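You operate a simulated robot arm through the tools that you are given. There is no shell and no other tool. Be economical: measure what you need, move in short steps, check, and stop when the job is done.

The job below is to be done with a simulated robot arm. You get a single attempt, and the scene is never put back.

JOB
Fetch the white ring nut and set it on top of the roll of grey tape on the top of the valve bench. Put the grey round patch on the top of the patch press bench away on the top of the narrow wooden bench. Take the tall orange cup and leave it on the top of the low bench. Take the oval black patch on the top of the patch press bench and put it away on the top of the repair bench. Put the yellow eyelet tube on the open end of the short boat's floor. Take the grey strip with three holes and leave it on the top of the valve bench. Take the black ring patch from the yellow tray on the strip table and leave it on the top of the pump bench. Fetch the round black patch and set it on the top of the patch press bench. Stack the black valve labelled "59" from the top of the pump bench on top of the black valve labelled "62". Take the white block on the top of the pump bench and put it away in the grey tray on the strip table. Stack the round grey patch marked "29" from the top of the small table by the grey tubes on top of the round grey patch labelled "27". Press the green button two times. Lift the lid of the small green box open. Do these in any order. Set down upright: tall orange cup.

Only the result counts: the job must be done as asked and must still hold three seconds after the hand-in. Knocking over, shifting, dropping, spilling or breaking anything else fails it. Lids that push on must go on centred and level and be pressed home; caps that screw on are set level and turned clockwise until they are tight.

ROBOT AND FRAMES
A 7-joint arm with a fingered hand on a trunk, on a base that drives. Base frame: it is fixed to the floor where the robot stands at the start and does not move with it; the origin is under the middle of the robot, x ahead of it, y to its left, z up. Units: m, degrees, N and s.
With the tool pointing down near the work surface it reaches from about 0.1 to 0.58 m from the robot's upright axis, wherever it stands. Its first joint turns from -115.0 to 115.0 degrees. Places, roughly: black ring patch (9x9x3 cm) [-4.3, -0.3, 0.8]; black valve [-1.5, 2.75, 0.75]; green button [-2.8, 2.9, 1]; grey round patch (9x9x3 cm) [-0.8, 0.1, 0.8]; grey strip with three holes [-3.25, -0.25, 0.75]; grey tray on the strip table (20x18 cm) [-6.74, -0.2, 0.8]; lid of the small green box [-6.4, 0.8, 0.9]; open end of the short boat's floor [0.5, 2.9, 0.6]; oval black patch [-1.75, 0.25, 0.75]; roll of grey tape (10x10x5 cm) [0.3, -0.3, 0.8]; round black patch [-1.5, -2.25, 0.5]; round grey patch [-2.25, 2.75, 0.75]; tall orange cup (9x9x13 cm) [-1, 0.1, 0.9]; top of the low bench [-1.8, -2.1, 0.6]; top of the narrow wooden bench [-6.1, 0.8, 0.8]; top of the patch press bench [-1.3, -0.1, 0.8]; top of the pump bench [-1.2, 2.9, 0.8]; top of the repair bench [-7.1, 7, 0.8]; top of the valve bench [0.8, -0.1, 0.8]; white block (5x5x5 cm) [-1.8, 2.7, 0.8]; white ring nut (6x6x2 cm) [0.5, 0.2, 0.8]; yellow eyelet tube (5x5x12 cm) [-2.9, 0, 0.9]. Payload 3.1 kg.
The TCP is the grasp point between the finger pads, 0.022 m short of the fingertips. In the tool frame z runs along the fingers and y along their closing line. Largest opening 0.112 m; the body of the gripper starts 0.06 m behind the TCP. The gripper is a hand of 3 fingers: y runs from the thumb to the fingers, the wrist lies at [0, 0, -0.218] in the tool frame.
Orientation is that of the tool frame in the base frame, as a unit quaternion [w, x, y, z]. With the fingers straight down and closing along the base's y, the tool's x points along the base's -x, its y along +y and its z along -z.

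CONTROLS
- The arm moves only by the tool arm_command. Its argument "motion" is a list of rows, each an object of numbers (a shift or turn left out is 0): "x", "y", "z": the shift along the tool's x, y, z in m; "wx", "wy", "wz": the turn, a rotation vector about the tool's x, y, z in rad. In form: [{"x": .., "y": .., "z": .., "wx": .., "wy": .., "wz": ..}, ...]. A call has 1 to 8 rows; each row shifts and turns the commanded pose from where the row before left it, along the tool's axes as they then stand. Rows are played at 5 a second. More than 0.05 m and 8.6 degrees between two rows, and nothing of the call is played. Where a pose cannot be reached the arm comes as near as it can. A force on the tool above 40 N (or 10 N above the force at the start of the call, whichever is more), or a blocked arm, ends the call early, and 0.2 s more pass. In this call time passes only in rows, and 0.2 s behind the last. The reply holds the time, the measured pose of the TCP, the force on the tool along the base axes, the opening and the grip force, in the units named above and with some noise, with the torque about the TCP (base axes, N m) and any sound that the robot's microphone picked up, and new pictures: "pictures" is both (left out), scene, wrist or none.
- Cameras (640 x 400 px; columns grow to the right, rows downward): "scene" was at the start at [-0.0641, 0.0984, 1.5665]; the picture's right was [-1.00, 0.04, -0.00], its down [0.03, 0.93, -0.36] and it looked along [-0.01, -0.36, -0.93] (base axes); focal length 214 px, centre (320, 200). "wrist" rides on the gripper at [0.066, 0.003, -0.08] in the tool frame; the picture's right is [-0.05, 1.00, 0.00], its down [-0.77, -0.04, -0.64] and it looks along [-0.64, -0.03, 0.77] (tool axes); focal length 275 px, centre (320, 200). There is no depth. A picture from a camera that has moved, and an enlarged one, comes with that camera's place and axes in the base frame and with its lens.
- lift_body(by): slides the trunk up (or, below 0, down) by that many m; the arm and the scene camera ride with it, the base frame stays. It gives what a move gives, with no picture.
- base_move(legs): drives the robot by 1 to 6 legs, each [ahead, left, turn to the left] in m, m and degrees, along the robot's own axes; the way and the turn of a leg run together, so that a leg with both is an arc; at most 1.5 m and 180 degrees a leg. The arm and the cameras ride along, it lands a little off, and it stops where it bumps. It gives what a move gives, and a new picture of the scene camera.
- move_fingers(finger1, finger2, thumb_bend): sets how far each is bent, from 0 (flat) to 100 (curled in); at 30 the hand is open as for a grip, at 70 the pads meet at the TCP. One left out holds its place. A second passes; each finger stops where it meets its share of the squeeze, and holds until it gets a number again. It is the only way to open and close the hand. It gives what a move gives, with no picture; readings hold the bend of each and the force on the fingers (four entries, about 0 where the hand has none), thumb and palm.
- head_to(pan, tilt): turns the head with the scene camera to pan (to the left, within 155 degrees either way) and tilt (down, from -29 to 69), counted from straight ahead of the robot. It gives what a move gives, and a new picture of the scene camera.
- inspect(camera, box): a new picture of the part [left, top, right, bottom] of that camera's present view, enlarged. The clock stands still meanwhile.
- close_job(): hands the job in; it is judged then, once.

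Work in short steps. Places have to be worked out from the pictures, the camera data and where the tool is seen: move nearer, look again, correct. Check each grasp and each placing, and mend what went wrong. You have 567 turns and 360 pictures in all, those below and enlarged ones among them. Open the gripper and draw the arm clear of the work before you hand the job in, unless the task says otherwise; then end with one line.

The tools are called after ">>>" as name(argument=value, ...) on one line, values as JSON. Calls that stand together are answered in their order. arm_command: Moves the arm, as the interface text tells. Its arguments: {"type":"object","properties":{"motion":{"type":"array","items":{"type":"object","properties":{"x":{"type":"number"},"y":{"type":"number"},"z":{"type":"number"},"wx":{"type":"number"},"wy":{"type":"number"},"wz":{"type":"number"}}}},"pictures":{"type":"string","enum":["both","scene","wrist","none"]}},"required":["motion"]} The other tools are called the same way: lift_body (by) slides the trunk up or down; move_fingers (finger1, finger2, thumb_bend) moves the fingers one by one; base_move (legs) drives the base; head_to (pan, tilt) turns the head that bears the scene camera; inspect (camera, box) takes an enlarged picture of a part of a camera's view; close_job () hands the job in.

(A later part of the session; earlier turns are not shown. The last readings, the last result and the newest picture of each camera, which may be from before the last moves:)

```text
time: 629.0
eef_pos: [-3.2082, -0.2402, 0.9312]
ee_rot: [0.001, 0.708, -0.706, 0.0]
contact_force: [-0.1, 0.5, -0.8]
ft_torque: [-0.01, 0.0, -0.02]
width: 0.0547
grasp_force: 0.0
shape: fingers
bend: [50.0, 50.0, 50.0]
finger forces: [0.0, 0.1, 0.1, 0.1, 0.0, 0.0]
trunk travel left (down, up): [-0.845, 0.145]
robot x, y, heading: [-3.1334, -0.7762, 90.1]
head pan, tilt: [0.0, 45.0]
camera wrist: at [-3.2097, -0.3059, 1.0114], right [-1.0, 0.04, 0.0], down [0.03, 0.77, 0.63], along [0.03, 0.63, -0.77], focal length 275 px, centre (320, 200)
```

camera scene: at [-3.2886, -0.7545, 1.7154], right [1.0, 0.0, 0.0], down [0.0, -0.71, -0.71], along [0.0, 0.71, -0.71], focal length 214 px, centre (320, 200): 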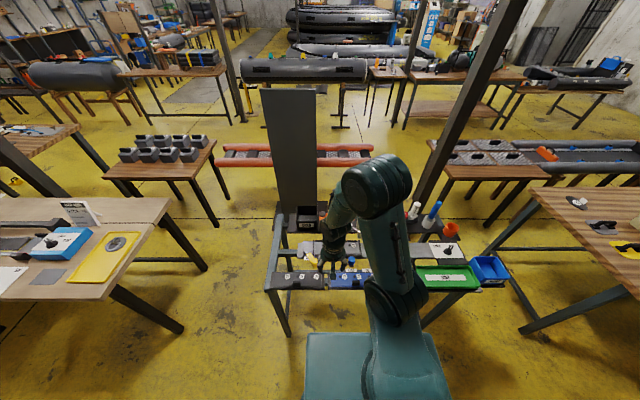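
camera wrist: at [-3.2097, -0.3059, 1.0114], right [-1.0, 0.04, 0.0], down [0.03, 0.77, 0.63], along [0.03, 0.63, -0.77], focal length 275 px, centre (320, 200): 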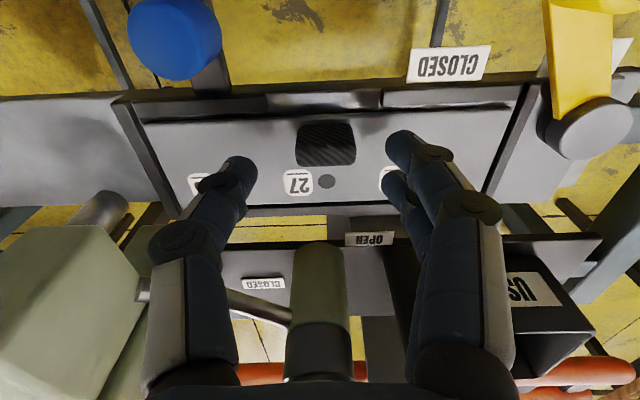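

The block is under the TCP. I'll descend and grip it.

>>> arm_command(motion=[{"z": 0.02}, {"z": 0.005}, {"z": 0.004}], pictures="wrist")

```text
time: 629.8
eef_pos: [-3.2075, -0.2402, 0.9012]
ee_rot: [0.0, 0.708, -0.706, 0.0]
contact_force: [0.4, 0.1, 0.6]
ft_torque: [0.01, 0.02, -0.02]
width: 0.0546
grasp_force: 0.1
shape: fingers
bend: [50.0, 50.0, 50.0]
finger forces: [0.0, 0.0, 0.0, 0.0, 0.0, 0.0]
trunk travel left (down, up): [-0.845, 0.145]
robot x, y, heading: [-3.135, -0.7791, 90.2]
head pan, tilt: [0.0, 45.0]
camera wrist: at [-3.2095, -0.3061, 0.9824], right [-1.0, 0.04, 0.0], down [0.03, 0.77, 0.64], along [0.03, 0.63, -0.77], focal length 275 px, centre (320, 200)
```

wrist: 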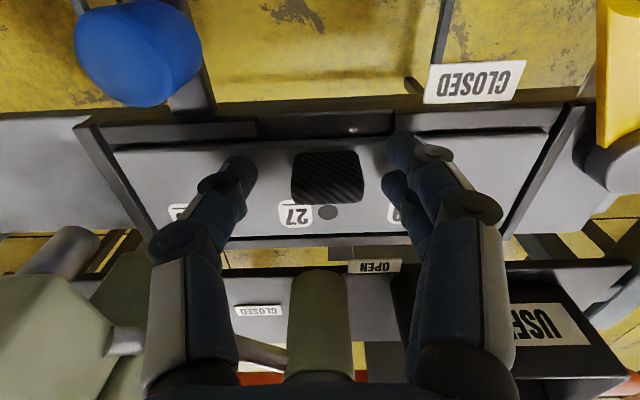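

>>> move_fingers(finger1=78, finger2=78, thumb_bend=78)

>>> arm_command(motion=[{"z": -0.015}, {"z": -0.02}], pictures="wrist")

```text
time: 630.8
eef_pos: [-3.2082, -0.2409, 0.9025]
ee_rot: [0.001, 0.709, -0.705, -0.001]
contact_force: [0.3, 1.1, 0.4]
ft_torque: [0.09, 0.18, -0.05]
width: 0.0048
grasp_force: 17.7
shape: fingers
bend: [77.0, 64.0, 67.0]
finger forces: [5.4, 16.4, 0.1, 0.0, 13.1, 0.1]
trunk travel left (down, up): [-0.845, 0.145]
robot x, y, heading: [-3.1347, -0.7774, 90.0]
head pan, tilt: [0.0, 45.0]
```

```text
time: 631.4
eef_pos: [-3.2075, -0.2415, 0.9366]
ee_rot: [0.001, 0.709, -0.705, -0.001]
contact_force: [-0.8, -0.5, 0.3]
ft_torque: [0.0, -0.03, 0.0]
width: 0.0008
grasp_force: 14.1
shape: fingers
bend: [77.0, 62.0, 69.0]
finger forces: [3.0, 12.5, 0.0, 0.0, 12.2, 0.1]
trunk travel left (down, up): [-0.845, 0.145]
robot x, y, heading: [-3.1314, -0.7775, 89.8]
head pan, tilt: [0.0, 45.0]
camera wrist: at [-3.209, -0.3066, 1.0179], right [-1.0, 0.04, 0.0], down [0.03, 0.77, 0.64], along [0.03, 0.63, -0.77], focal length 275 px, centre (320, 200)
```

wrist: 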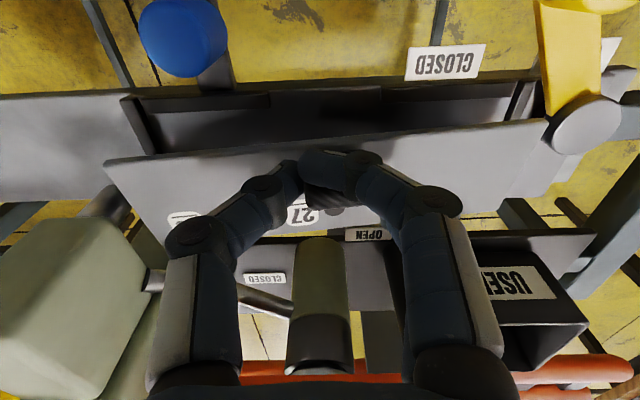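

The strip came free and is held. I'll raise it, pull back, and drive to the valve bench's west gap, turning to face east.

>>> arm_command(motion=[{"z": -0.04}, {"z": -0.05}, {"z": -0.05}, {"z": -0.03}, {"x": 0.04}, {"x": 0.04}, {"x": 0.04}, {"x": 0.03}], pictures="wrist")

>>> base_move(legs=[[-0.18, 0, 0], [0, -1.45, 0], [0, -1.44, 0], [0, 0, -90]])

```text
time: 633.2
eef_pos: [-3.2069, -0.3914, 1.1077]
ee_rot: [0.001, 0.709, -0.706, -0.001]
contact_force: [-0.4, -0.3, -1.2]
ft_torque: [-0.01, -0.01, -0.04]
width: 0.0001
grasp_force: 14.4
shape: fingers
bend: [77.0, 61.0, 70.0]
finger forces: [3.1, 12.8, 0.0, 0.0, 11.9, 0.1]
trunk travel left (down, up): [-0.845, 0.145]
robot x, y, heading: [-3.1314, -0.7758, 90.0]
head pan, tilt: [0.0, 45.0]
camera wrist: at [-3.2085, -0.4572, 1.1882], right [-1.0, 0.04, 0.0], down [0.03, 0.77, 0.64], along [0.03, 0.64, -0.77], focal length 275 px, centre (320, 200)
```

wrist: 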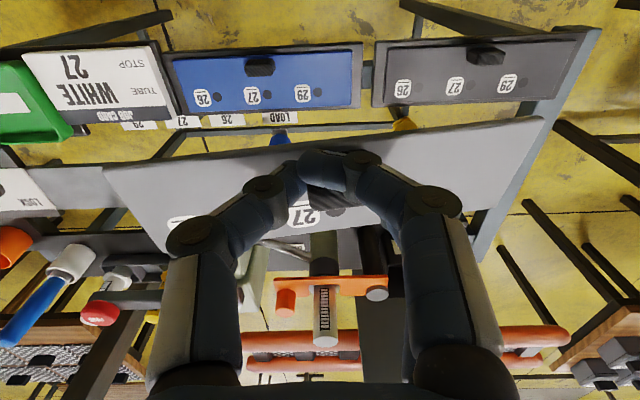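

```text
time: 652.1
eef_pos: [0.1457, -0.8651, 1.1078]
ee_rot: [-0.001, -0.005, 1.0, 0.001]
contact_force: [-0.4, -0.1, -2.5]
ft_torque: [-0.01, 0.03, 0.01]
width: 0.0
grasp_force: 14.0
shape: fingers
bend: [77.0, 61.0, 71.0]
finger forces: [2.7, 13.2, 0.0, 0.0, 11.9, 0.0]
trunk travel left (down, up): [-0.845, 0.145]
robot x, y, heading: [-0.2455, -0.9409, 0.2]
head pan, tilt: [0.0, 45.0]
camera scene: at [-0.2238, -0.7868, 1.7154], right [0.01, -1.0, 0.0], down [-0.71, 0.0, -0.71], along [0.71, 0.0, -0.71], focal length 214 px, centre (320, 200)
```

scene: 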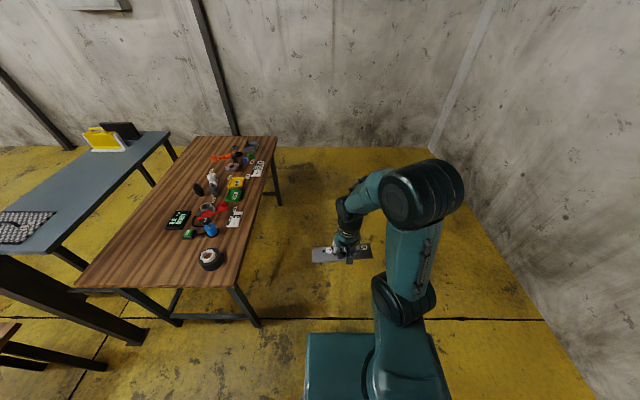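

Strip still held. I'll strafe into the gap and forward to the bench.

>>> base_move(legs=[[0, 0.98, -0.2], [0.16, 0, 0]])

>>> arm_command(motion=[{"z": 0.05}, {"z": 0.05}], pictures="both")

```text
time: 658.1
eef_pos: [0.2985, 0.1057, 1.1071]
ee_rot: [0.0, -0.003, 1.0, 0.0]
contact_force: [0.7, 1.2, -0.3]
ft_torque: [-0.02, 0.03, -0.02]
width: 0.0002
grasp_force: 13.8
shape: fingers
bend: [77.0, 61.0, 71.0]
finger forces: [2.9, 13.2, 0.0, 0.0, 11.9, 0.0]
trunk travel left (down, up): [-0.845, 0.145]
robot x, y, heading: [-0.0891, 0.0306, 0.3]
head pan, tilt: [0.0, 45.0]
camera scene: at [-0.0696, 0.1853, 1.7154], right [0.01, -1.0, 0.0], down [-0.71, 0.0, -0.71], along [0.71, 0.0, -0.71], focal length 214 px, centre (320, 200)
```

scene: 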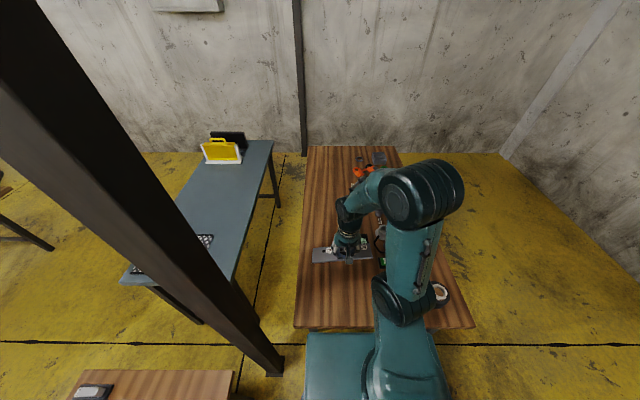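

```text
time: 658.7
eef_pos: [0.3013, 0.1064, 1.0059]
ee_rot: [-0.001, -0.003, 1.0, 0.0]
contact_force: [0.8, 0.8, -0.1]
ft_torque: [-0.01, 0.03, 0.0]
width: 0.0001
grasp_force: 14.2
shape: fingers
bend: [77.0, 61.0, 71.0]
finger forces: [3.1, 13.1, 0.0, 0.0, 11.6, 0.0]
trunk travel left (down, up): [-0.845, 0.145]
robot x, y, heading: [-0.0884, 0.032, 0.4]
head pan, tilt: [0.0, 45.0]
camera scene: at [-0.0666, 0.1859, 1.7153], right [0.01, -1.0, 0.0], down [-0.71, 0.0, -0.71], along [0.71, 0.0, -0.71], focal length 214 px, centre (320, 200)
camera wrist: at [0.2363, 0.1085, 1.0871], right [0.04, 1.0, 0.0], down [0.77, -0.03, 0.63], along [0.63, -0.02, -0.77], focal length 275 px, centre (320, 200)
```

scene: 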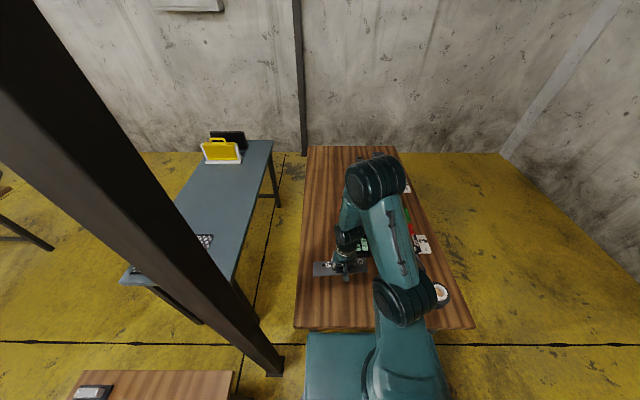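
wrist: 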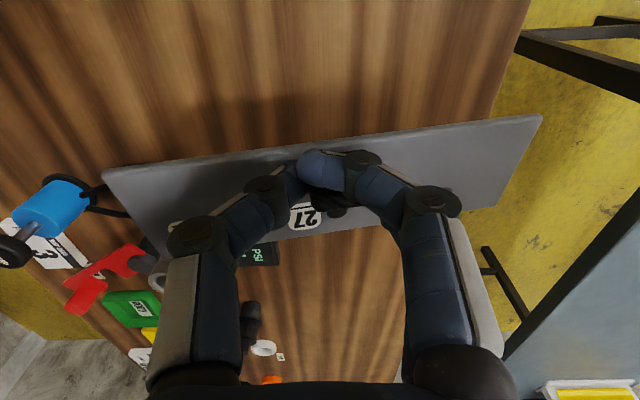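

The strip (about 0.21 m) will lie at x≈0.30, y 0–0.21, on bare wood. Lowering with guard.

>>> arm_command(motion=[{"x": -0.02, "z": 0.04}, {"z": 0.045}, {"z": 0.03}, {"z": 0.01}, {"z": 0.006}, {"z": 0.005}, {"z": 0.005}], pictures="wrist")

```text
time: 660.3
eef_pos: [0.3186, 0.1055, 0.866]
ee_rot: [-0.001, -0.004, 1.0, 0.0]
contact_force: [0.5, -0.1, -0.2]
ft_torque: [-0.01, 0.05, -0.01]
width: 0.0
grasp_force: 14.0
shape: fingers
bend: [77.0, 61.0, 71.0]
finger forces: [3.1, 13.4, 0.0, 0.0, 11.6, 0.0]
trunk travel left (down, up): [-0.845, 0.145]
robot x, y, heading: [-0.0876, 0.0303, 0.2]
head pan, tilt: [0.0, 45.0]
camera wrist: at [0.2531, 0.1087, 0.947], right [0.04, 1.0, 0.0], down [0.77, -0.03, 0.64], along [0.63, -0.02, -0.77], focal length 275 px, centre (320, 200)
```

wrist: 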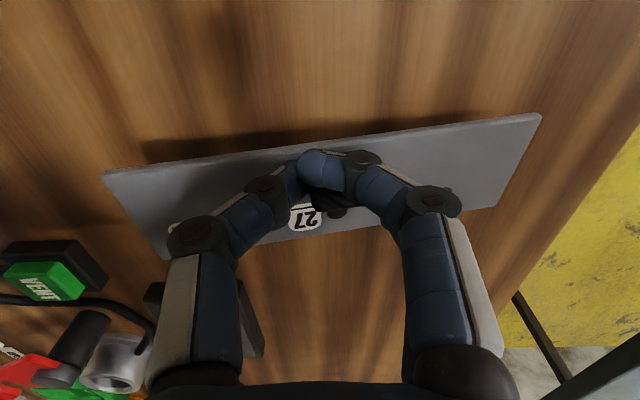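

>>> arm_command(motion=[{"z": 0.006}, {"z": 0.005}, {"z": 0.005}, {"z": 0.004}, {"z": 0.004}, {"z": 0.004}, {"z": 0.004}], pictures="wrist")

```text
time: 661.9
eef_pos: [0.3182, 0.1056, 0.8348]
ee_rot: [-0.001, -0.004, 1.0, 0.001]
contact_force: [-0.8, -1.7, 3.0]
ft_torque: [0.38, -0.2, -0.01]
width: 0.0
grasp_force: 19.3
shape: fingers
bend: [77.0, 61.0, 69.0]
finger forces: [8.8, 18.6, 0.0, 0.0, 10.9, 0.1]
trunk travel left (down, up): [-0.845, 0.145]
robot x, y, heading: [-0.0883, 0.03, 0.2]
head pan, tilt: [0.0, 45.0]
camera wrist: at [0.2529, 0.1087, 0.915], right [0.04, 1.0, 0.0], down [0.77, -0.03, 0.64], along [0.64, -0.02, -0.77], focal length 275 px, centre (320, 200)
```

wrist: 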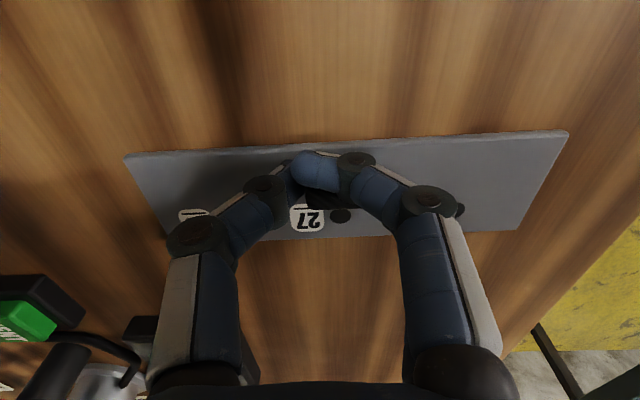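

The strip is down and level. I'll release and rise.

>>> move_fingers(finger1=45, finger2=45, thumb_bend=45)

>>> arm_command(motion=[{"z": -0.03}, {"z": -0.04}, {"z": -0.05}, {"z": -0.05}, {"z": -0.05}], pictures="wrist")

```text
time: 662.9
eef_pos: [0.318, 0.1065, 0.833]
ee_rot: [0.0, -0.003, 1.0, 0.001]
contact_force: [-0.9, -0.7, 2.9]
ft_torque: [0.02, -0.06, 0.01]
width: 0.0584
grasp_force: 11.5
shape: fingers
bend: [51.0, 44.0, 45.0]
finger forces: [9.3, 13.1, 0.0, 0.0, 0.0, 0.0]
trunk travel left (down, up): [-0.845, 0.145]
robot x, y, heading: [-0.087, 0.0328, 0.3]
head pan, tilt: [0.0, 45.0]
```

```text
time: 664.1
eef_pos: [0.3186, 0.1067, 1.0552]
ee_rot: [0.0, -0.004, 1.0, 0.001]
contact_force: [0.2, 0.0, -1.1]
ft_torque: [-0.06, 0.0, -0.04]
width: 0.0634
grasp_force: 4.6
shape: fingers
bend: [48.0, 42.0, 45.0]
finger forces: [3.7, 4.9, 0.1, 0.0, 0.0, 0.0]
trunk travel left (down, up): [-0.845, 0.145]
robot x, y, heading: [-0.0882, 0.0326, 0.4]
head pan, tilt: [0.0, 45.0]
camera wrist: at [0.2533, 0.1087, 1.1362], right [0.04, 1.0, 0.0], down [0.77, -0.03, 0.63], along [0.63, -0.02, -0.77], focal length 275 px, centre (320, 200)
```

wrist: 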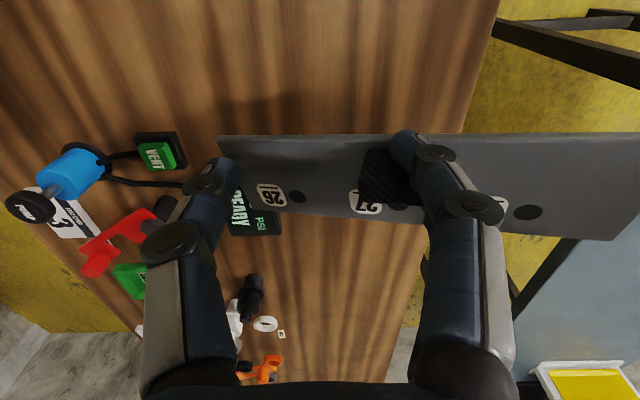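

The grip block got wedged between the two fingers and the strip came up again. I'll shift it back over the bench and set it down once more, then separate the fingers in opposite directions.

>>> arm_command(motion=[{"y": -0.045}, {"y": -0.02, "z": 0.03}, {"z": 0.05}, {"z": 0.05}, {"z": 0.05}, {"z": 0.025}], pictures="both")

```text
time: 665.5
eef_pos: [0.3192, 0.0424, 0.8485]
ee_rot: [0.0, -0.004, 1.0, 0.0]
contact_force: [-0.5, 0.5, 0.4]
ft_torque: [-0.04, -0.02, -0.03]
width: 0.0642
grasp_force: 5.5
shape: fingers
bend: [48.0, 43.0, 45.0]
finger forces: [4.2, 6.7, 0.0, 0.0, 0.0, 0.1]
trunk travel left (down, up): [-0.845, 0.145]
robot x, y, heading: [-0.0886, 0.0313, 0.2]
head pan, tilt: [0.0, 45.0]
camera scene: at [-0.069, 0.1855, 1.7154], right [0.01, -1.0, 0.0], down [-0.71, 0.0, -0.71], along [0.71, 0.0, -0.71], focal length 214 px, centre (320, 200)
camera wrist: at [0.2539, 0.0445, 0.9296], right [0.04, 1.0, 0.0], down [0.77, -0.03, 0.64], along [0.64, -0.02, -0.77], focal length 275 px, centre (320, 200)
```

scene: 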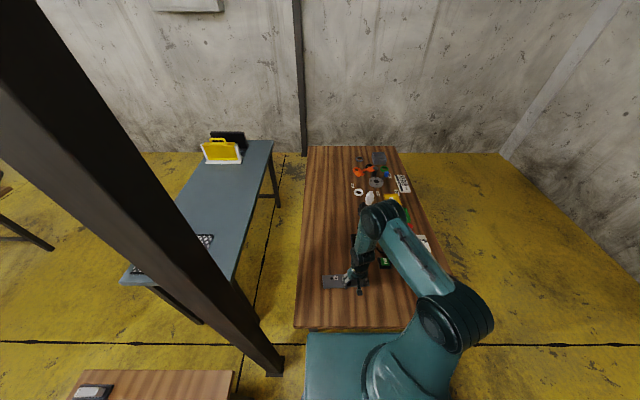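
wrist: 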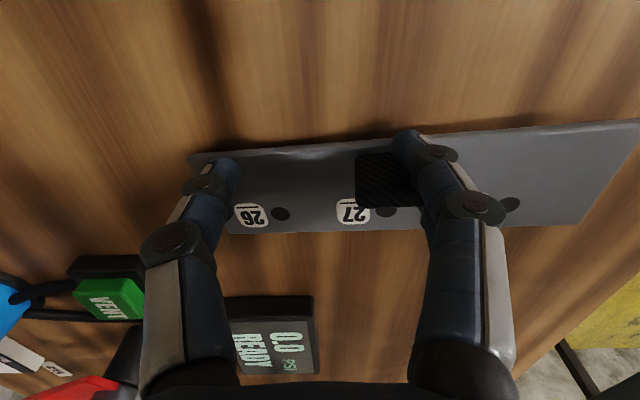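

>>> arm_command(motion=[{"z": 0.005}, {"z": 0.004}, {"z": 0.004}, {"z": 0.003}, {"z": 0.003}, {"z": 0.003}], pictures="none")

```text
time: 666.9
eef_pos: [0.3197, 0.0414, 0.8329]
ee_rot: [0.004, -0.004, 1.0, 0.002]
contact_force: [-5.2, -1.2, 34.6]
ft_torque: [0.71, 0.11, 0.17]
width: 0.0654
grasp_force: 21.3
shape: fingers
bend: [50.0, 45.0, 45.0]
finger forces: [26.9, 8.5, 0.0, 0.0, 7.4, 0.1]
trunk travel left (down, up): [-0.845, 0.145]
robot x, y, heading: [-0.0876, 0.0341, 0.5]
head pan, tilt: [0.0, 45.0]
stopped in row 6: the force on the tool passed its limit at 47 N (the readings are from after the stop); the commanded pose is now the measured one
```

It is pressed on the bench. I'll ease 3 mm and move the two fingers oppositely to free the block.

>>> arm_command(motion=[{"z": -0.004}], pictures="none")

>>> move_fingers(finger1=10, finger2=70, thumb_bend=20)

>>> inspect(camera="wrist", box=[160, 80, 560, 330])

```text
time: 667.3
eef_pos: [0.3213, 0.0417, 0.8316]
ee_rot: [0.002, -0.004, 1.0, 0.001]
contact_force: [0.2, -0.5, 2.4]
ft_torque: [0.0, -0.11, 0.08]
width: 0.0656
grasp_force: 7.5
shape: fingers
bend: [48.0, 44.0, 45.0]
finger forces: [6.7, 9.0, 0.0, 0.1, 0.0, 0.0]
trunk travel left (down, up): [-0.845, 0.145]
robot x, y, heading: [-0.0888, 0.0308, 0.3]
head pan, tilt: [0.0, 45.0]
```

```text
time: 668.3
eef_pos: [0.3225, 0.0411, 0.8339]
ee_rot: [0.003, -0.003, 1.0, 0.001]
contact_force: [0.3, -0.4, 0.3]
ft_torque: [0.01, 0.02, 0.01]
width: 0.1374
grasp_force: 0.1
shape: fingers
bend: [10.0, 70.0, 20.0]
finger forces: [0.0, 0.0, 0.0, 0.0, 0.1, 0.0]
trunk travel left (down, up): [-0.845, 0.145]
robot x, y, heading: [-0.0888, 0.0299, 0.6]
head pan, tilt: [0.0, 45.0]
```

```text
1.60 times, centred on (360, 205) of wrist
camera zoom: at [0.2557, 0.0445, 0.9147], right [0.04, 1.0, 0.0], down [0.77, -0.03, 0.64], along [0.64, -0.02, -0.77], focal length 440 px, centre (256, 192)
```

zoom: 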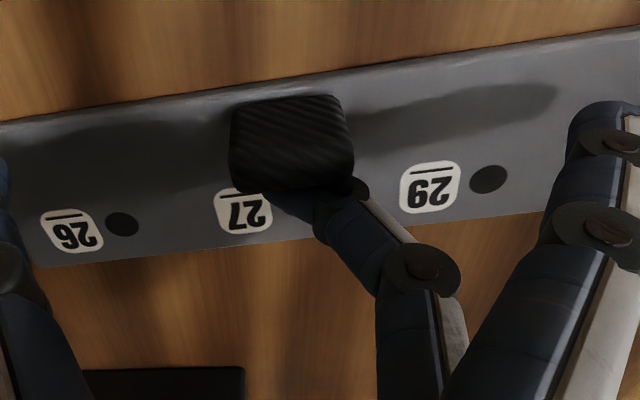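

The block is free (all finger forces zero). I'll rise straight up.

>>> arm_command(motion=[{"z": -0.03}, {"z": -0.05}, {"z": -0.05}, {"z": -0.05}], pictures="both")

```text
time: 669.3
eef_pos: [0.3201, 0.0414, 1.0158]
ee_rot: [0.001, -0.003, 1.0, 0.0]
contact_force: [0.1, -0.2, -0.5]
ft_torque: [-0.03, -0.03, 0.0]
width: 0.137
grasp_force: 0.0
shape: fingers
bend: [10.0, 70.0, 20.0]
finger forces: [0.0, 0.0, 0.1, 0.0, 0.0, 0.1]
trunk travel left (down, up): [-0.845, 0.145]
robot x, y, heading: [-0.09, 0.0327, 0.5]
head pan, tilt: [0.0, 45.0]
camera scene: at [-0.0712, 0.1851, 1.7154], right [0.01, -1.0, 0.0], down [-0.71, 0.0, -0.71], along [0.71, 0.0, -0.71], focal length 214 px, centre (320, 200)
camera wrist: at [0.254, 0.0441, 1.0957], right [0.04, 1.0, 0.0], down [0.77, -0.03, 0.64], along [0.64, -0.02, -0.77], focal length 275 px, centre (320, 200)
```

scene: 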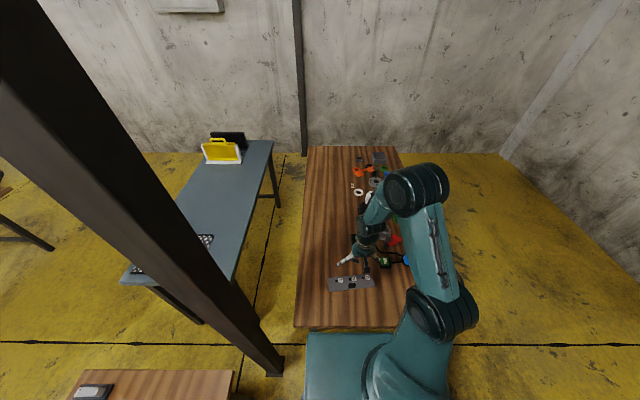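
wrist: 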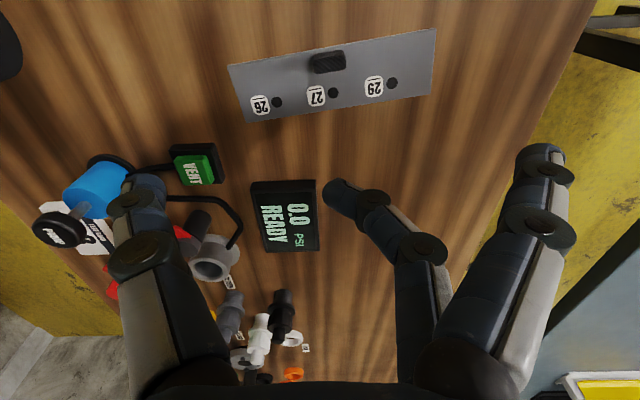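

The strip lies on the valve bench. Next the yellow eyelet tube: I'll back out and drive west to the rack's east end, facing west.

>>> base_move(legs=[[-0.15, 0, -0.5], [0, -0.98, 0], [0, 0, 180], [1.2, 0, 0], [0.75, 0, 0]])

>>> move_fingers(finger1=30, finger2=30, thumb_bend=30)

>>> head_to(pan=-40, tilt=35)

```text
time: 692.1
eef_pos: [-2.6113, -0.9872, 1.0154]
ee_rot: [0.002, 1.0, 0.006, -0.002]
contact_force: [-0.5, 0.3, 0.3]
ft_torque: [0.03, 0.01, -0.03]
width: 0.1373
grasp_force: 0.0
shape: fingers
bend: [10.0, 70.0, 20.0]
finger forces: [0.1, 0.0, 0.0, 0.0, 0.2, 0.0]
trunk travel left (down, up): [-0.845, 0.145]
robot x, y, heading: [-2.2055, -0.9704, -179.6]
head pan, tilt: [0.0, 45.0]
camera scene: at [-2.2241, -1.1245, 1.7154], right [-0.01, 1.0, 0.0], down [0.71, 0.01, -0.71], along [-0.71, -0.01, -0.71], focal length 214 px, centre (320, 200)
```

scene: 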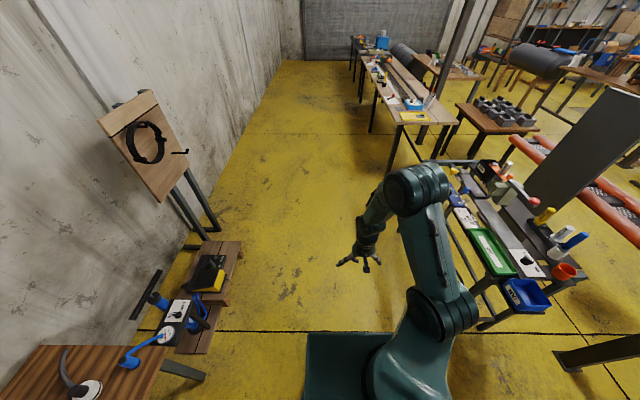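

```text
time: 693.1
eef_pos: [-2.6102, -0.9846, 1.0159]
ee_rot: [0.001, 1.0, 0.006, -0.003]
contact_force: [-0.5, 1.0, -0.3]
ft_torque: [-0.01, -0.03, 0.01]
width: 0.1122
grasp_force: 0.1
shape: fingers
bend: [30.0, 30.0, 30.0]
finger forces: [0.0, 0.1, 0.0, 0.0, 0.1, 0.0]
trunk travel left (down, up): [-0.845, 0.145]
robot x, y, heading: [-2.2058, -0.9741, -179.5]
head pan, tilt: [0.0, 45.0]
```

```text
time: 694.2
eef_pos: [-2.611, -0.9856, 1.0147]
ee_rot: [0.003, 1.0, 0.006, -0.003]
contact_force: [-0.1, 0.7, -0.2]
ft_torque: [0.0, 0.0, 0.02]
width: 0.1124
grasp_force: 0.1
shape: fingers
bend: [30.0, 30.0, 30.0]
finger forces: [0.0, 0.0, 0.0, 0.0, 0.1, 0.0]
trunk travel left (down, up): [-0.845, 0.145]
robot x, y, heading: [-2.2028, -0.9727, -179.5]
head pan, tilt: [-40.0, 35.0]
camera scene: at [-2.2108, -1.0678, 1.7302], right [0.63, 0.77, 0.0], down [0.44, -0.36, -0.82], along [-0.63, 0.52, -0.57], focal length 214 px, centre (320, 200)
```

scene: 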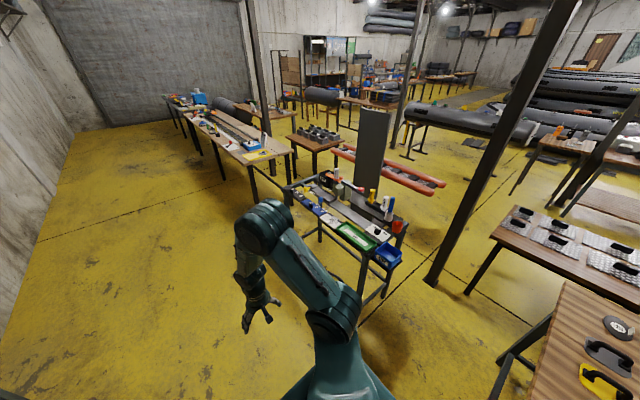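

>>> inspect(camera="scene", box=[290, 165, 420, 275])

>>> inspect(camera="scene", box=[540, 290, 640, 400])

```text
3.64 times, centred on (355, 220) of scene
camera zoom: at [-2.2108, -1.0678, 1.7302], right [0.63, 0.77, 0.0], down [0.44, -0.36, -0.82], along [-0.63, 0.52, -0.57], focal length 780 px, centre (193, 127)
```

zoom: 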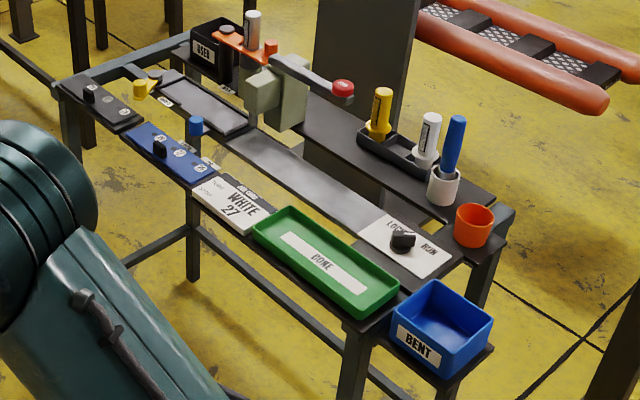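

```text
3.64 times, centred on (590, 345) of scene
camera zoom: at [-2.2108, -1.0678, 1.7302], right [0.63, 0.77, 0.0], down [0.44, -0.36, -0.82], along [-0.63, 0.52, -0.57], focal length 780 px, centre (-662, -327)
```

zoom: 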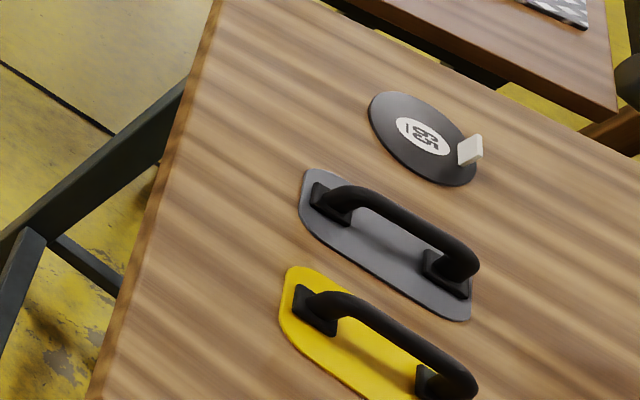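

The yellow tube stands in a black holder near (-2.944, 0.0), top z about 0.944. I'll turn north, strafe to x≈-2.93, raise the trunk, and move in from the south.

>>> lift_body(by=0.14)

>>> base_move(legs=[[0, 0, -90.5], [0, 0.72, 0], [0.25, 0, 0]])

>>> inspect(camera="wrist", box=[0, 0, 640, 400])

```text
time: 695.8
eef_pos: [-2.6126, -0.9847, 1.1543]
ee_rot: [0.002, 1.0, 0.005, -0.002]
contact_force: [-0.6, 0.1, -0.1]
ft_torque: [0.0, 0.02, 0.02]
width: 0.1124
grasp_force: 0.0
shape: fingers
bend: [30.0, 30.0, 30.0]
finger forces: [0.0, 0.0, 0.1, 0.0, 0.0, 0.0]
trunk travel left (down, up): [-0.985, 0.005]
robot x, y, heading: [-2.2024, -0.9747, -179.7]
head pan, tilt: [-40.0, 35.0]
```

```text
time: 705.0
eef_pos: [-2.9273, -0.3129, 1.1542]
ee_rot: [0.0, -0.705, 0.709, 0.003]
contact_force: [-0.5, -0.1, 0.0]
ft_torque: [0.0, 0.01, 0.03]
width: 0.1125
grasp_force: 0.0
shape: fingers
bend: [30.0, 30.0, 30.0]
finger forces: [0.0, 0.0, 0.0, 0.0, 0.0, 0.0]
trunk travel left (down, up): [-0.985, 0.005]
robot x, y, heading: [-2.9171, -0.7215, 89.6]
head pan, tilt: [-40.0, 35.0]
camera scene: at [-3.0188, -0.7124, 1.8702], right [0.76, -0.65, 0.0], down [-0.37, -0.44, -0.82], along [0.53, 0.62, -0.57], focal length 214 px, centre (320, 200)
```

scene: 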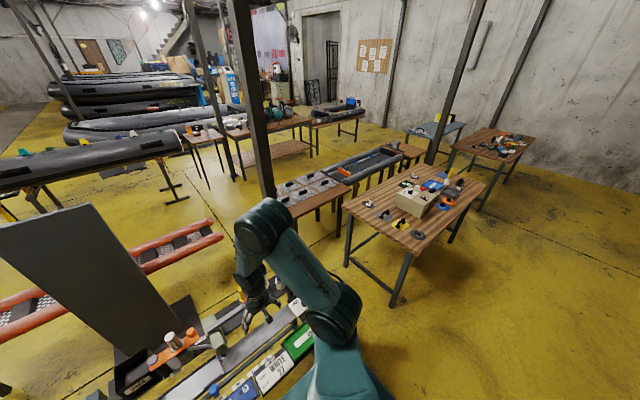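

```text
1.00 times, centred on (320, 200) of wrist (not enlarged: the box is as wide or as high as the picture)
camera zoom: at [-2.9289, -0.3783, 1.2353], right [-1.0, 0.05, 0.0], down [0.04, 0.77, 0.64], along [0.03, 0.64, -0.77], focal length 275 px, centre (320, 200)
```

zoom: 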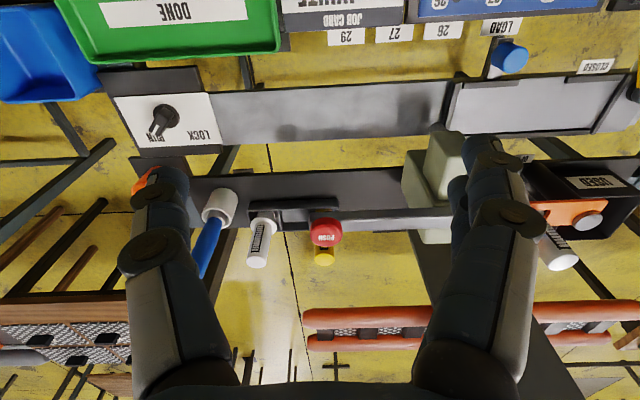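

The tube top is at about (-2.9175, -0.04, 0.968); a press lever's red knob stands just south at (-2.925, -0.146, 1.015). I'll turn the hand to close along y and edge forward 0.1 m.

>>> arm_command(motion=[{"wz": 0.148}, {"wz": 0.148}, {"wz": 0.148}, {"wz": 0.148}, {"wz": 0.148}, {"wz": 0.148}, {"wz": 0.148}, {"wz": 0.148}], pictures="none")

>>> arm_command(motion=[{"wz": 0.13}, {"wz": 0.13}, {"wz": 0.13}, {"z": -0.03}], pictures="none")

>>> base_move(legs=[[0.1, 0, 0.4]])

>>> inspect(camera="wrist", box=[0, 0, 640, 400])

```text
time: 706.8
eef_pos: [-2.926, -0.3101, 1.1546]
ee_rot: [0.0, -0.189, 0.982, 0.003]
contact_force: [0.5, 0.0, 0.2]
ft_torque: [-0.01, -0.04, 0.03]
width: 0.1123
grasp_force: 0.0
shape: fingers
bend: [30.0, 30.0, 30.0]
finger forces: [0.0, 0.0, 0.1, 0.0, 0.1, 0.1]
trunk travel left (down, up): [-0.985, 0.005]
robot x, y, heading: [-2.9198, -0.7222, 89.6]
head pan, tilt: [-40.0, 35.0]
```

```text
time: 707.8
eef_pos: [-2.9262, -0.3128, 1.1861]
ee_rot: [-0.002, 0.004, 1.0, 0.003]
contact_force: [-0.6, -0.4, -0.1]
ft_torque: [0.01, 0.01, -0.01]
width: 0.112
grasp_force: 0.1
shape: fingers
bend: [30.0, 30.0, 30.0]
finger forces: [0.0, 0.0, 0.0, 0.1, 0.0, 0.0]
trunk travel left (down, up): [-0.985, 0.005]
robot x, y, heading: [-2.9172, -0.7236, 89.6]
head pan, tilt: [-40.0, 35.0]
```

```text
time: 709.0
eef_pos: [-2.9288, -0.212, 1.1866]
ee_rot: [-0.002, 0.0, 1.0, 0.002]
contact_force: [0.6, -0.4, -0.1]
ft_torque: [-0.02, -0.01, -0.01]
width: 0.1122
grasp_force: 0.0
shape: fingers
bend: [30.0, 30.0, 30.0]
finger forces: [0.0, 0.0, 0.0, 0.0, 0.1, 0.0]
trunk travel left (down, up): [-0.985, 0.005]
robot x, y, heading: [-2.9192, -0.6224, 90.2]
head pan, tilt: [-40.0, 35.0]
camera scene: at [-3.0186, -0.6134, 1.8702], right [0.77, -0.64, 0.0], down [-0.37, -0.44, -0.82], along [0.53, 0.63, -0.57], focal length 214 px, centre (320, 200)
```

scene: 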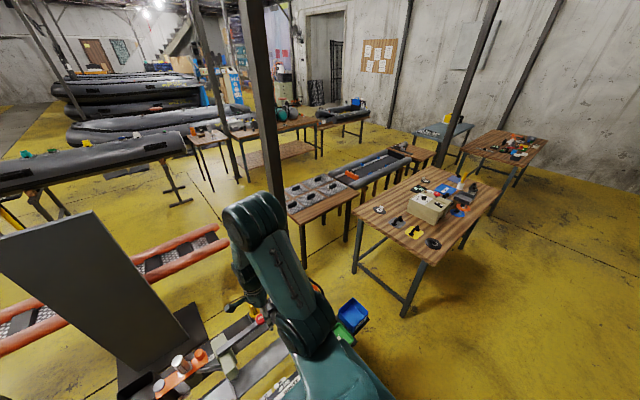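

```text
1.00 times, centred on (320, 200) of wrist (not enlarged: the box is as wide or as high as the picture)
camera zoom: at [-2.9947, -0.2093, 1.2667], right [0.05, 1.0, 0.01], down [0.77, -0.04, 0.63], along [0.63, -0.03, -0.77], focal length 275 px, centre (320, 200)
```

zoom: 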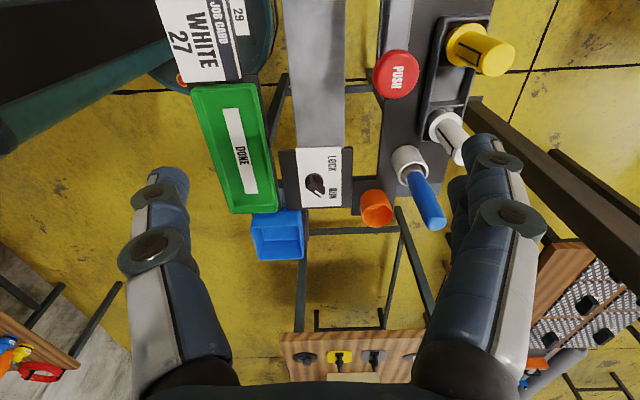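

Tube at (-2.92, -0.038), knob's north edge near y = -0.125. I'll pre-shape the hand (thumb tighter) and come in biased 1 cm north to keep clear of the knob.

>>> move_fingers(finger1=32, finger2=32, thumb_bend=44)

>>> arm_command(motion=[{"x": -0.004, "y": 0.045}, {"x": -0.002, "y": 0.045}, {"x": -0.002, "y": 0.045}, {"y": 0.045}, {"z": 0.05}, {"z": 0.05}], pictures="both")

```text
time: 710.0
eef_pos: [-2.9299, -0.213, 1.185]
ee_rot: [-0.002, 0.0, 1.0, 0.002]
contact_force: [0.7, 0.3, -0.9]
ft_torque: [0.0, -0.01, -0.02]
width: 0.0901
grasp_force: 0.0
shape: fingers
bend: [32.0, 32.0, 44.0]
finger forces: [0.1, 0.0, 0.0, 0.0, 0.0, 0.1]
trunk travel left (down, up): [-0.985, 0.005]
robot x, y, heading: [-2.9207, -0.6197, 90.1]
head pan, tilt: [-40.0, 35.0]
```

```text
time: 711.4
eef_pos: [-2.9229, -0.0302, 1.0851]
ee_rot: [-0.001, 0.0, 1.0, 0.002]
contact_force: [-0.2, 0.6, -0.2]
ft_torque: [0.01, 0.02, 0.0]
width: 0.0897
grasp_force: 0.0
shape: fingers
bend: [32.0, 32.0, 44.0]
finger forces: [0.1, 0.0, 0.0, 0.0, 0.0, 0.1]
trunk travel left (down, up): [-0.985, 0.005]
robot x, y, heading: [-2.9188, -0.6209, 90.0]
head pan, tilt: [-40.0, 35.0]
camera scene: at [-3.0189, -0.6103, 1.8702], right [0.77, -0.64, 0.0], down [-0.37, -0.44, -0.82], along [0.53, 0.63, -0.57], focal length 214 px, centre (320, 200)
camera wrist: at [-2.9872, -0.0256, 1.1658], right [0.05, 1.0, 0.0], down [0.77, -0.04, 0.63], along [0.63, -0.03, -0.77], focal length 275 px, centre (320, 200)
```

scene: 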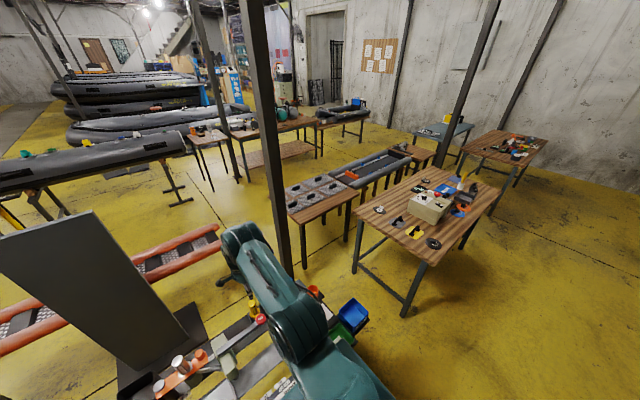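
wrist: 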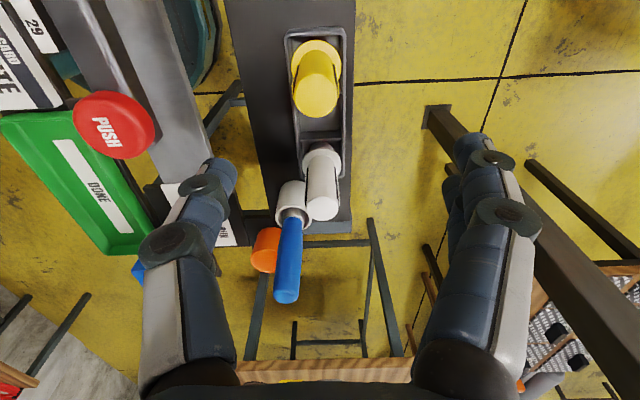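

Tube top is at (-2.9215, -0.0315), and the knob stays 4 cm clear of the thumb. I'll shift 7 mm north and descend around the tube.

>>> arm_command(motion=[{"y": 0.007}, {"z": 0.04}, {"z": 0.04}], pictures="wrist")

```text
time: 712.2
eef_pos: [-2.9228, -0.0235, 1.0053]
ee_rot: [-0.002, 0.0, 1.0, 0.002]
contact_force: [0.6, 0.1, 0.3]
ft_torque: [-0.01, -0.01, 0.0]
width: 0.0896
grasp_force: 0.0
shape: fingers
bend: [32.0, 32.0, 44.0]
finger forces: [0.0, 0.0, 0.0, 0.1, 0.1, 0.0]
trunk travel left (down, up): [-0.985, 0.005]
robot x, y, heading: [-2.9212, -0.6186, 90.3]
head pan, tilt: [-40.0, 35.0]
camera wrist: at [-2.9874, -0.0204, 1.0864], right [0.05, 1.0, 0.0], down [0.77, -0.04, 0.63], along [0.63, -0.03, -0.77], focal length 275 px, centre (320, 200)
```

wrist: 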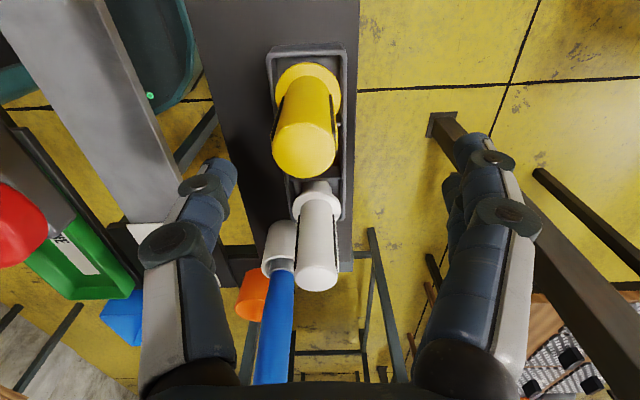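

Refined: tube at (-2.919, -0.0315), top 0.961. I'll descend to grip its upper half.

>>> arm_command(motion=[{"x": -0.003, "y": -0.003, "z": 0.03}, {"z": 0.03}, {"z": 0.015}], pictures="wrist")

```text
time: 713.0
eef_pos: [-2.9201, -0.0299, 0.9321]
ee_rot: [-0.001, 0.0, 1.0, 0.002]
contact_force: [-0.7, 0.4, -0.1]
ft_torque: [0.0, 0.03, -0.01]
width: 0.0898
grasp_force: 0.1
shape: fingers
bend: [32.0, 32.0, 44.0]
finger forces: [0.0, 0.0, 0.0, 0.0, 0.2, 0.0]
out of reach, approached as far as the arm can: row 3
trunk travel left (down, up): [-0.985, 0.005]
robot x, y, heading: [-2.9241, -0.6212, 90.0]
head pan, tilt: [-40.0, 35.0]
camera wrist: at [-2.9847, -0.0271, 1.0134], right [0.05, 1.0, 0.0], down [0.77, -0.04, 0.63], along [0.63, -0.03, -0.77], focal length 275 px, centre (320, 200)
```

wrist: 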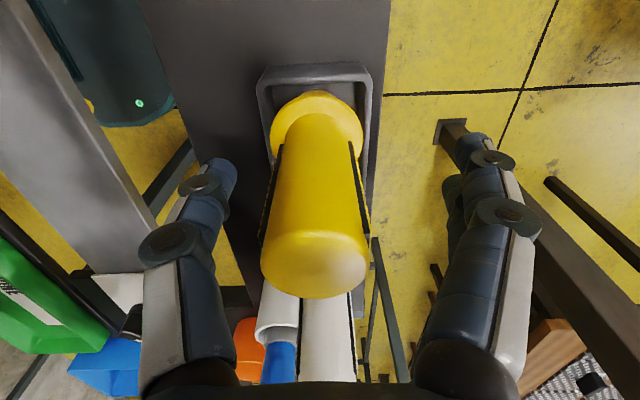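

The tube is between thumb and fingers. I'll close on it and lift.

>>> move_fingers(finger1=70, finger2=70, thumb_bend=70)

>>> arm_command(motion=[{"z": -0.02}, {"z": -0.04}, {"z": -0.05}, {"z": -0.05}], pictures="wrist")

```text
time: 714.0
eef_pos: [-2.9192, -0.0299, 0.933]
ee_rot: [-0.001, 0.001, 1.0, 0.002]
contact_force: [0.2, -0.5, -1.2]
ft_torque: [-0.02, 0.02, -0.02]
width: 0.0246
grasp_force: 10.2
shape: fingers
bend: [62.0, 62.0, 65.0]
finger forces: [5.2, 5.2, 0.0, 0.0, 10.1, 0.0]
trunk travel left (down, up): [-0.985, 0.005]
robot x, y, heading: [-2.9183, -0.6231, 90.0]
head pan, tilt: [-40.0, 35.0]
```

```text
time: 715.0
eef_pos: [-2.9184, -0.0285, 1.0937]
ee_rot: [-0.001, -0.001, 1.0, 0.002]
contact_force: [-0.1, -0.2, -1.3]
ft_torque: [-0.02, 0.02, -0.03]
width: 0.0243
grasp_force: 10.1
shape: fingers
bend: [62.0, 62.0, 65.0]
finger forces: [5.2, 5.2, 0.0, 0.0, 10.0, 0.1]
trunk travel left (down, up): [-0.985, 0.005]
robot x, y, heading: [-2.924, -0.622, 90.1]
head pan, tilt: [-40.0, 35.0]
camera wrist: at [-2.9832, -0.0264, 1.1748], right [0.05, 1.0, 0.0], down [0.77, -0.04, 0.63], along [0.63, -0.03, -0.77], focal length 275 px, centre (320, 200)
```

wrist: 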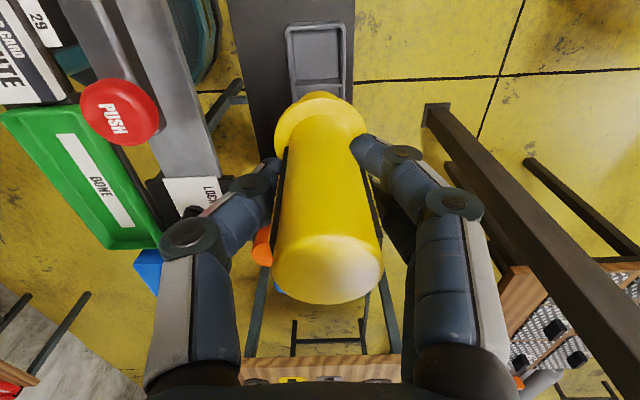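

Tube held. I'll firm the grip slightly, rise well above the press knob, then back out.

>>> move_fingers(finger1=74, finger2=74, thumb_bend=74)

>>> arm_command(motion=[{"z": -0.05, "y": -0.003}, {"z": -0.045, "y": -0.01}, {"z": -0.02, "y": -0.03}, {"y": -0.045}, {"y": -0.045}, {"y": -0.045}], pictures="none")

```text
time: 716.0
eef_pos: [-2.9179, -0.0276, 1.093]
ee_rot: [-0.001, 0.001, 1.0, 0.001]
contact_force: [-0.2, -0.2, -2.0]
ft_torque: [-0.02, 0.0, -0.01]
width: 0.0237
grasp_force: 16.4
shape: fingers
bend: [66.0, 67.0, 66.0]
finger forces: [8.4, 8.4, 0.1, 0.0, 15.9, 0.0]
trunk travel left (down, up): [-0.985, 0.005]
robot x, y, heading: [-2.9194, -0.6203, 90.1]
head pan, tilt: [-40.0, 35.0]
```

```text
time: 717.4
eef_pos: [-2.9195, -0.2093, 1.2071]
ee_rot: [-0.002, 0.0, 1.0, 0.004]
contact_force: [-0.5, -0.2, -1.3]
ft_torque: [-0.02, 0.02, 0.05]
width: 0.0234
grasp_force: 15.9
shape: fingers
bend: [67.0, 67.0, 66.0]
finger forces: [8.5, 8.5, 0.0, 0.0, 15.6, 0.1]
trunk travel left (down, up): [-0.985, 0.005]
robot x, y, heading: [-2.9225, -0.6255, 90.3]
head pan, tilt: [-40.0, 35.0]
```

Now the drive around the east side to the boat.

>>> base_move(legs=[[-0.32, 0, -0.3], [0, -1.5, 0], [0, -1.5, 0], [0, -1.5, 0], [0, -0.5, 0]])

>>> base_move(legs=[[1.45, 0, 0], [1.4, 0, 0], [0, 1.5, 0]])

>>> head_to(pan=5, tilt=45)

```text
time: 743.0
eef_pos: [2.0638, -0.6681, 1.2066]
ee_rot: [-0.002, 0.023, 1.0, 0.003]
contact_force: [-0.2, 0.3, -0.8]
ft_torque: [-0.01, 0.0, -0.03]
width: 0.0236
grasp_force: 16.4
shape: fingers
bend: [67.0, 67.0, 66.0]
finger forces: [8.4, 8.5, 0.1, 0.0, 15.6, 0.0]
trunk travel left (down, up): [-0.985, 0.005]
robot x, y, heading: [2.0449, -1.0799, 87.6]
head pan, tilt: [-40.0, 35.0]
camera scene: at [1.9473, -1.0675, 1.8702], right [0.74, -0.68, 0.0], down [-0.39, -0.42, -0.82], along [0.55, 0.6, -0.57], focal length 214 px, centre (320, 200)
```

scene: 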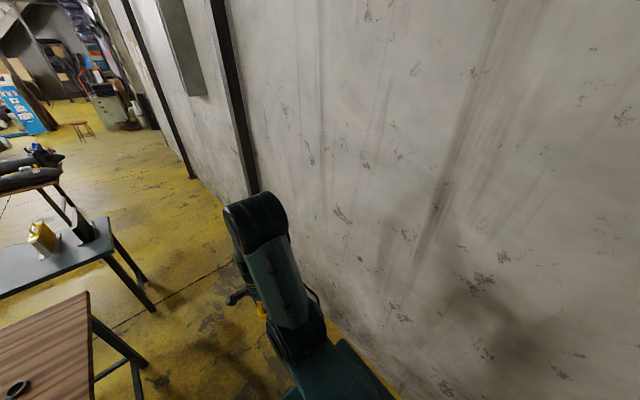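

```text
time: 763.8
eef_pos: [0.7, 2.2379, 1.2057]
ee_rot: [-0.002, 0.02, 1.0, 0.002]
contact_force: [0.5, -0.3, -1.1]
ft_torque: [-0.01, 0.01, -0.03]
width: 0.0236
grasp_force: 16.4
shape: fingers
bend: [67.0, 67.0, 66.0]
finger forces: [8.4, 8.4, 0.1, 0.1, 15.6, 0.1]
trunk travel left (down, up): [-0.985, 0.005]
robot x, y, heading: [0.6822, 1.8249, 87.9]
head pan, tilt: [-40.0, 35.0]
camera scene: at [0.5839, 1.8387, 1.8702], right [0.74, -0.67, 0.0], down [-0.39, -0.42, -0.82], along [0.55, 0.61, -0.57], focal length 214 px, centre (320, 200)
```

scene: 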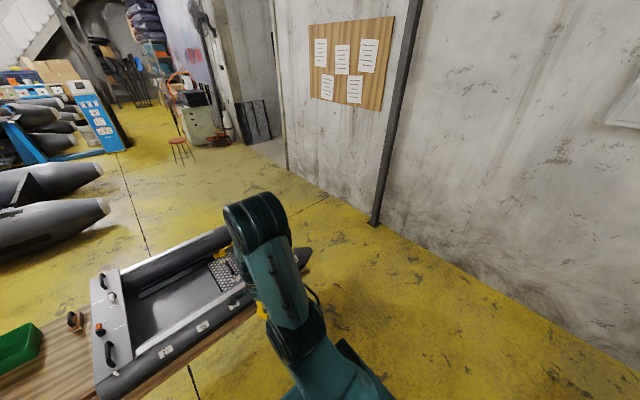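

```text
time: 764.9
eef_pos: [0.7002, 2.2381, 1.2058]
ee_rot: [-0.002, 0.02, 1.0, 0.002]
contact_force: [0.1, 1.0, -2.0]
ft_torque: [0.02, -0.02, -0.01]
width: 0.0235
grasp_force: 15.9
shape: fingers
bend: [67.0, 67.0, 66.0]
finger forces: [8.4, 8.4, 0.1, 0.1, 15.6, 0.1]
trunk travel left (down, up): [-0.985, 0.005]
robot x, y, heading: [0.6841, 1.8217, 87.8]
head pan, tilt: [5.0, 45.0]
camera scene: at [0.5207, 1.8547, 1.8554], right [1.0, 0.05, 0.0], down [0.03, -0.71, -0.71], along [-0.03, 0.71, -0.71], focal length 214 px, centre (320, 200)
```

scene: 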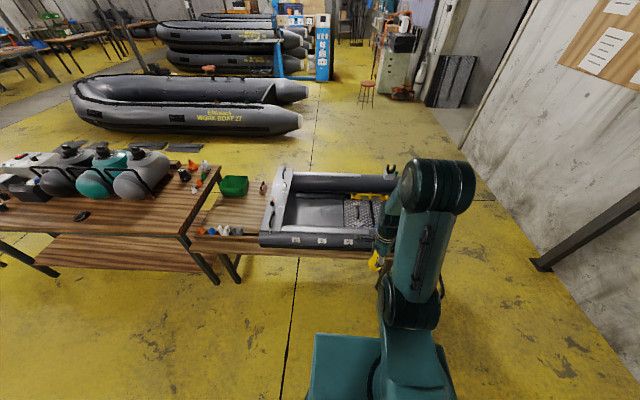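

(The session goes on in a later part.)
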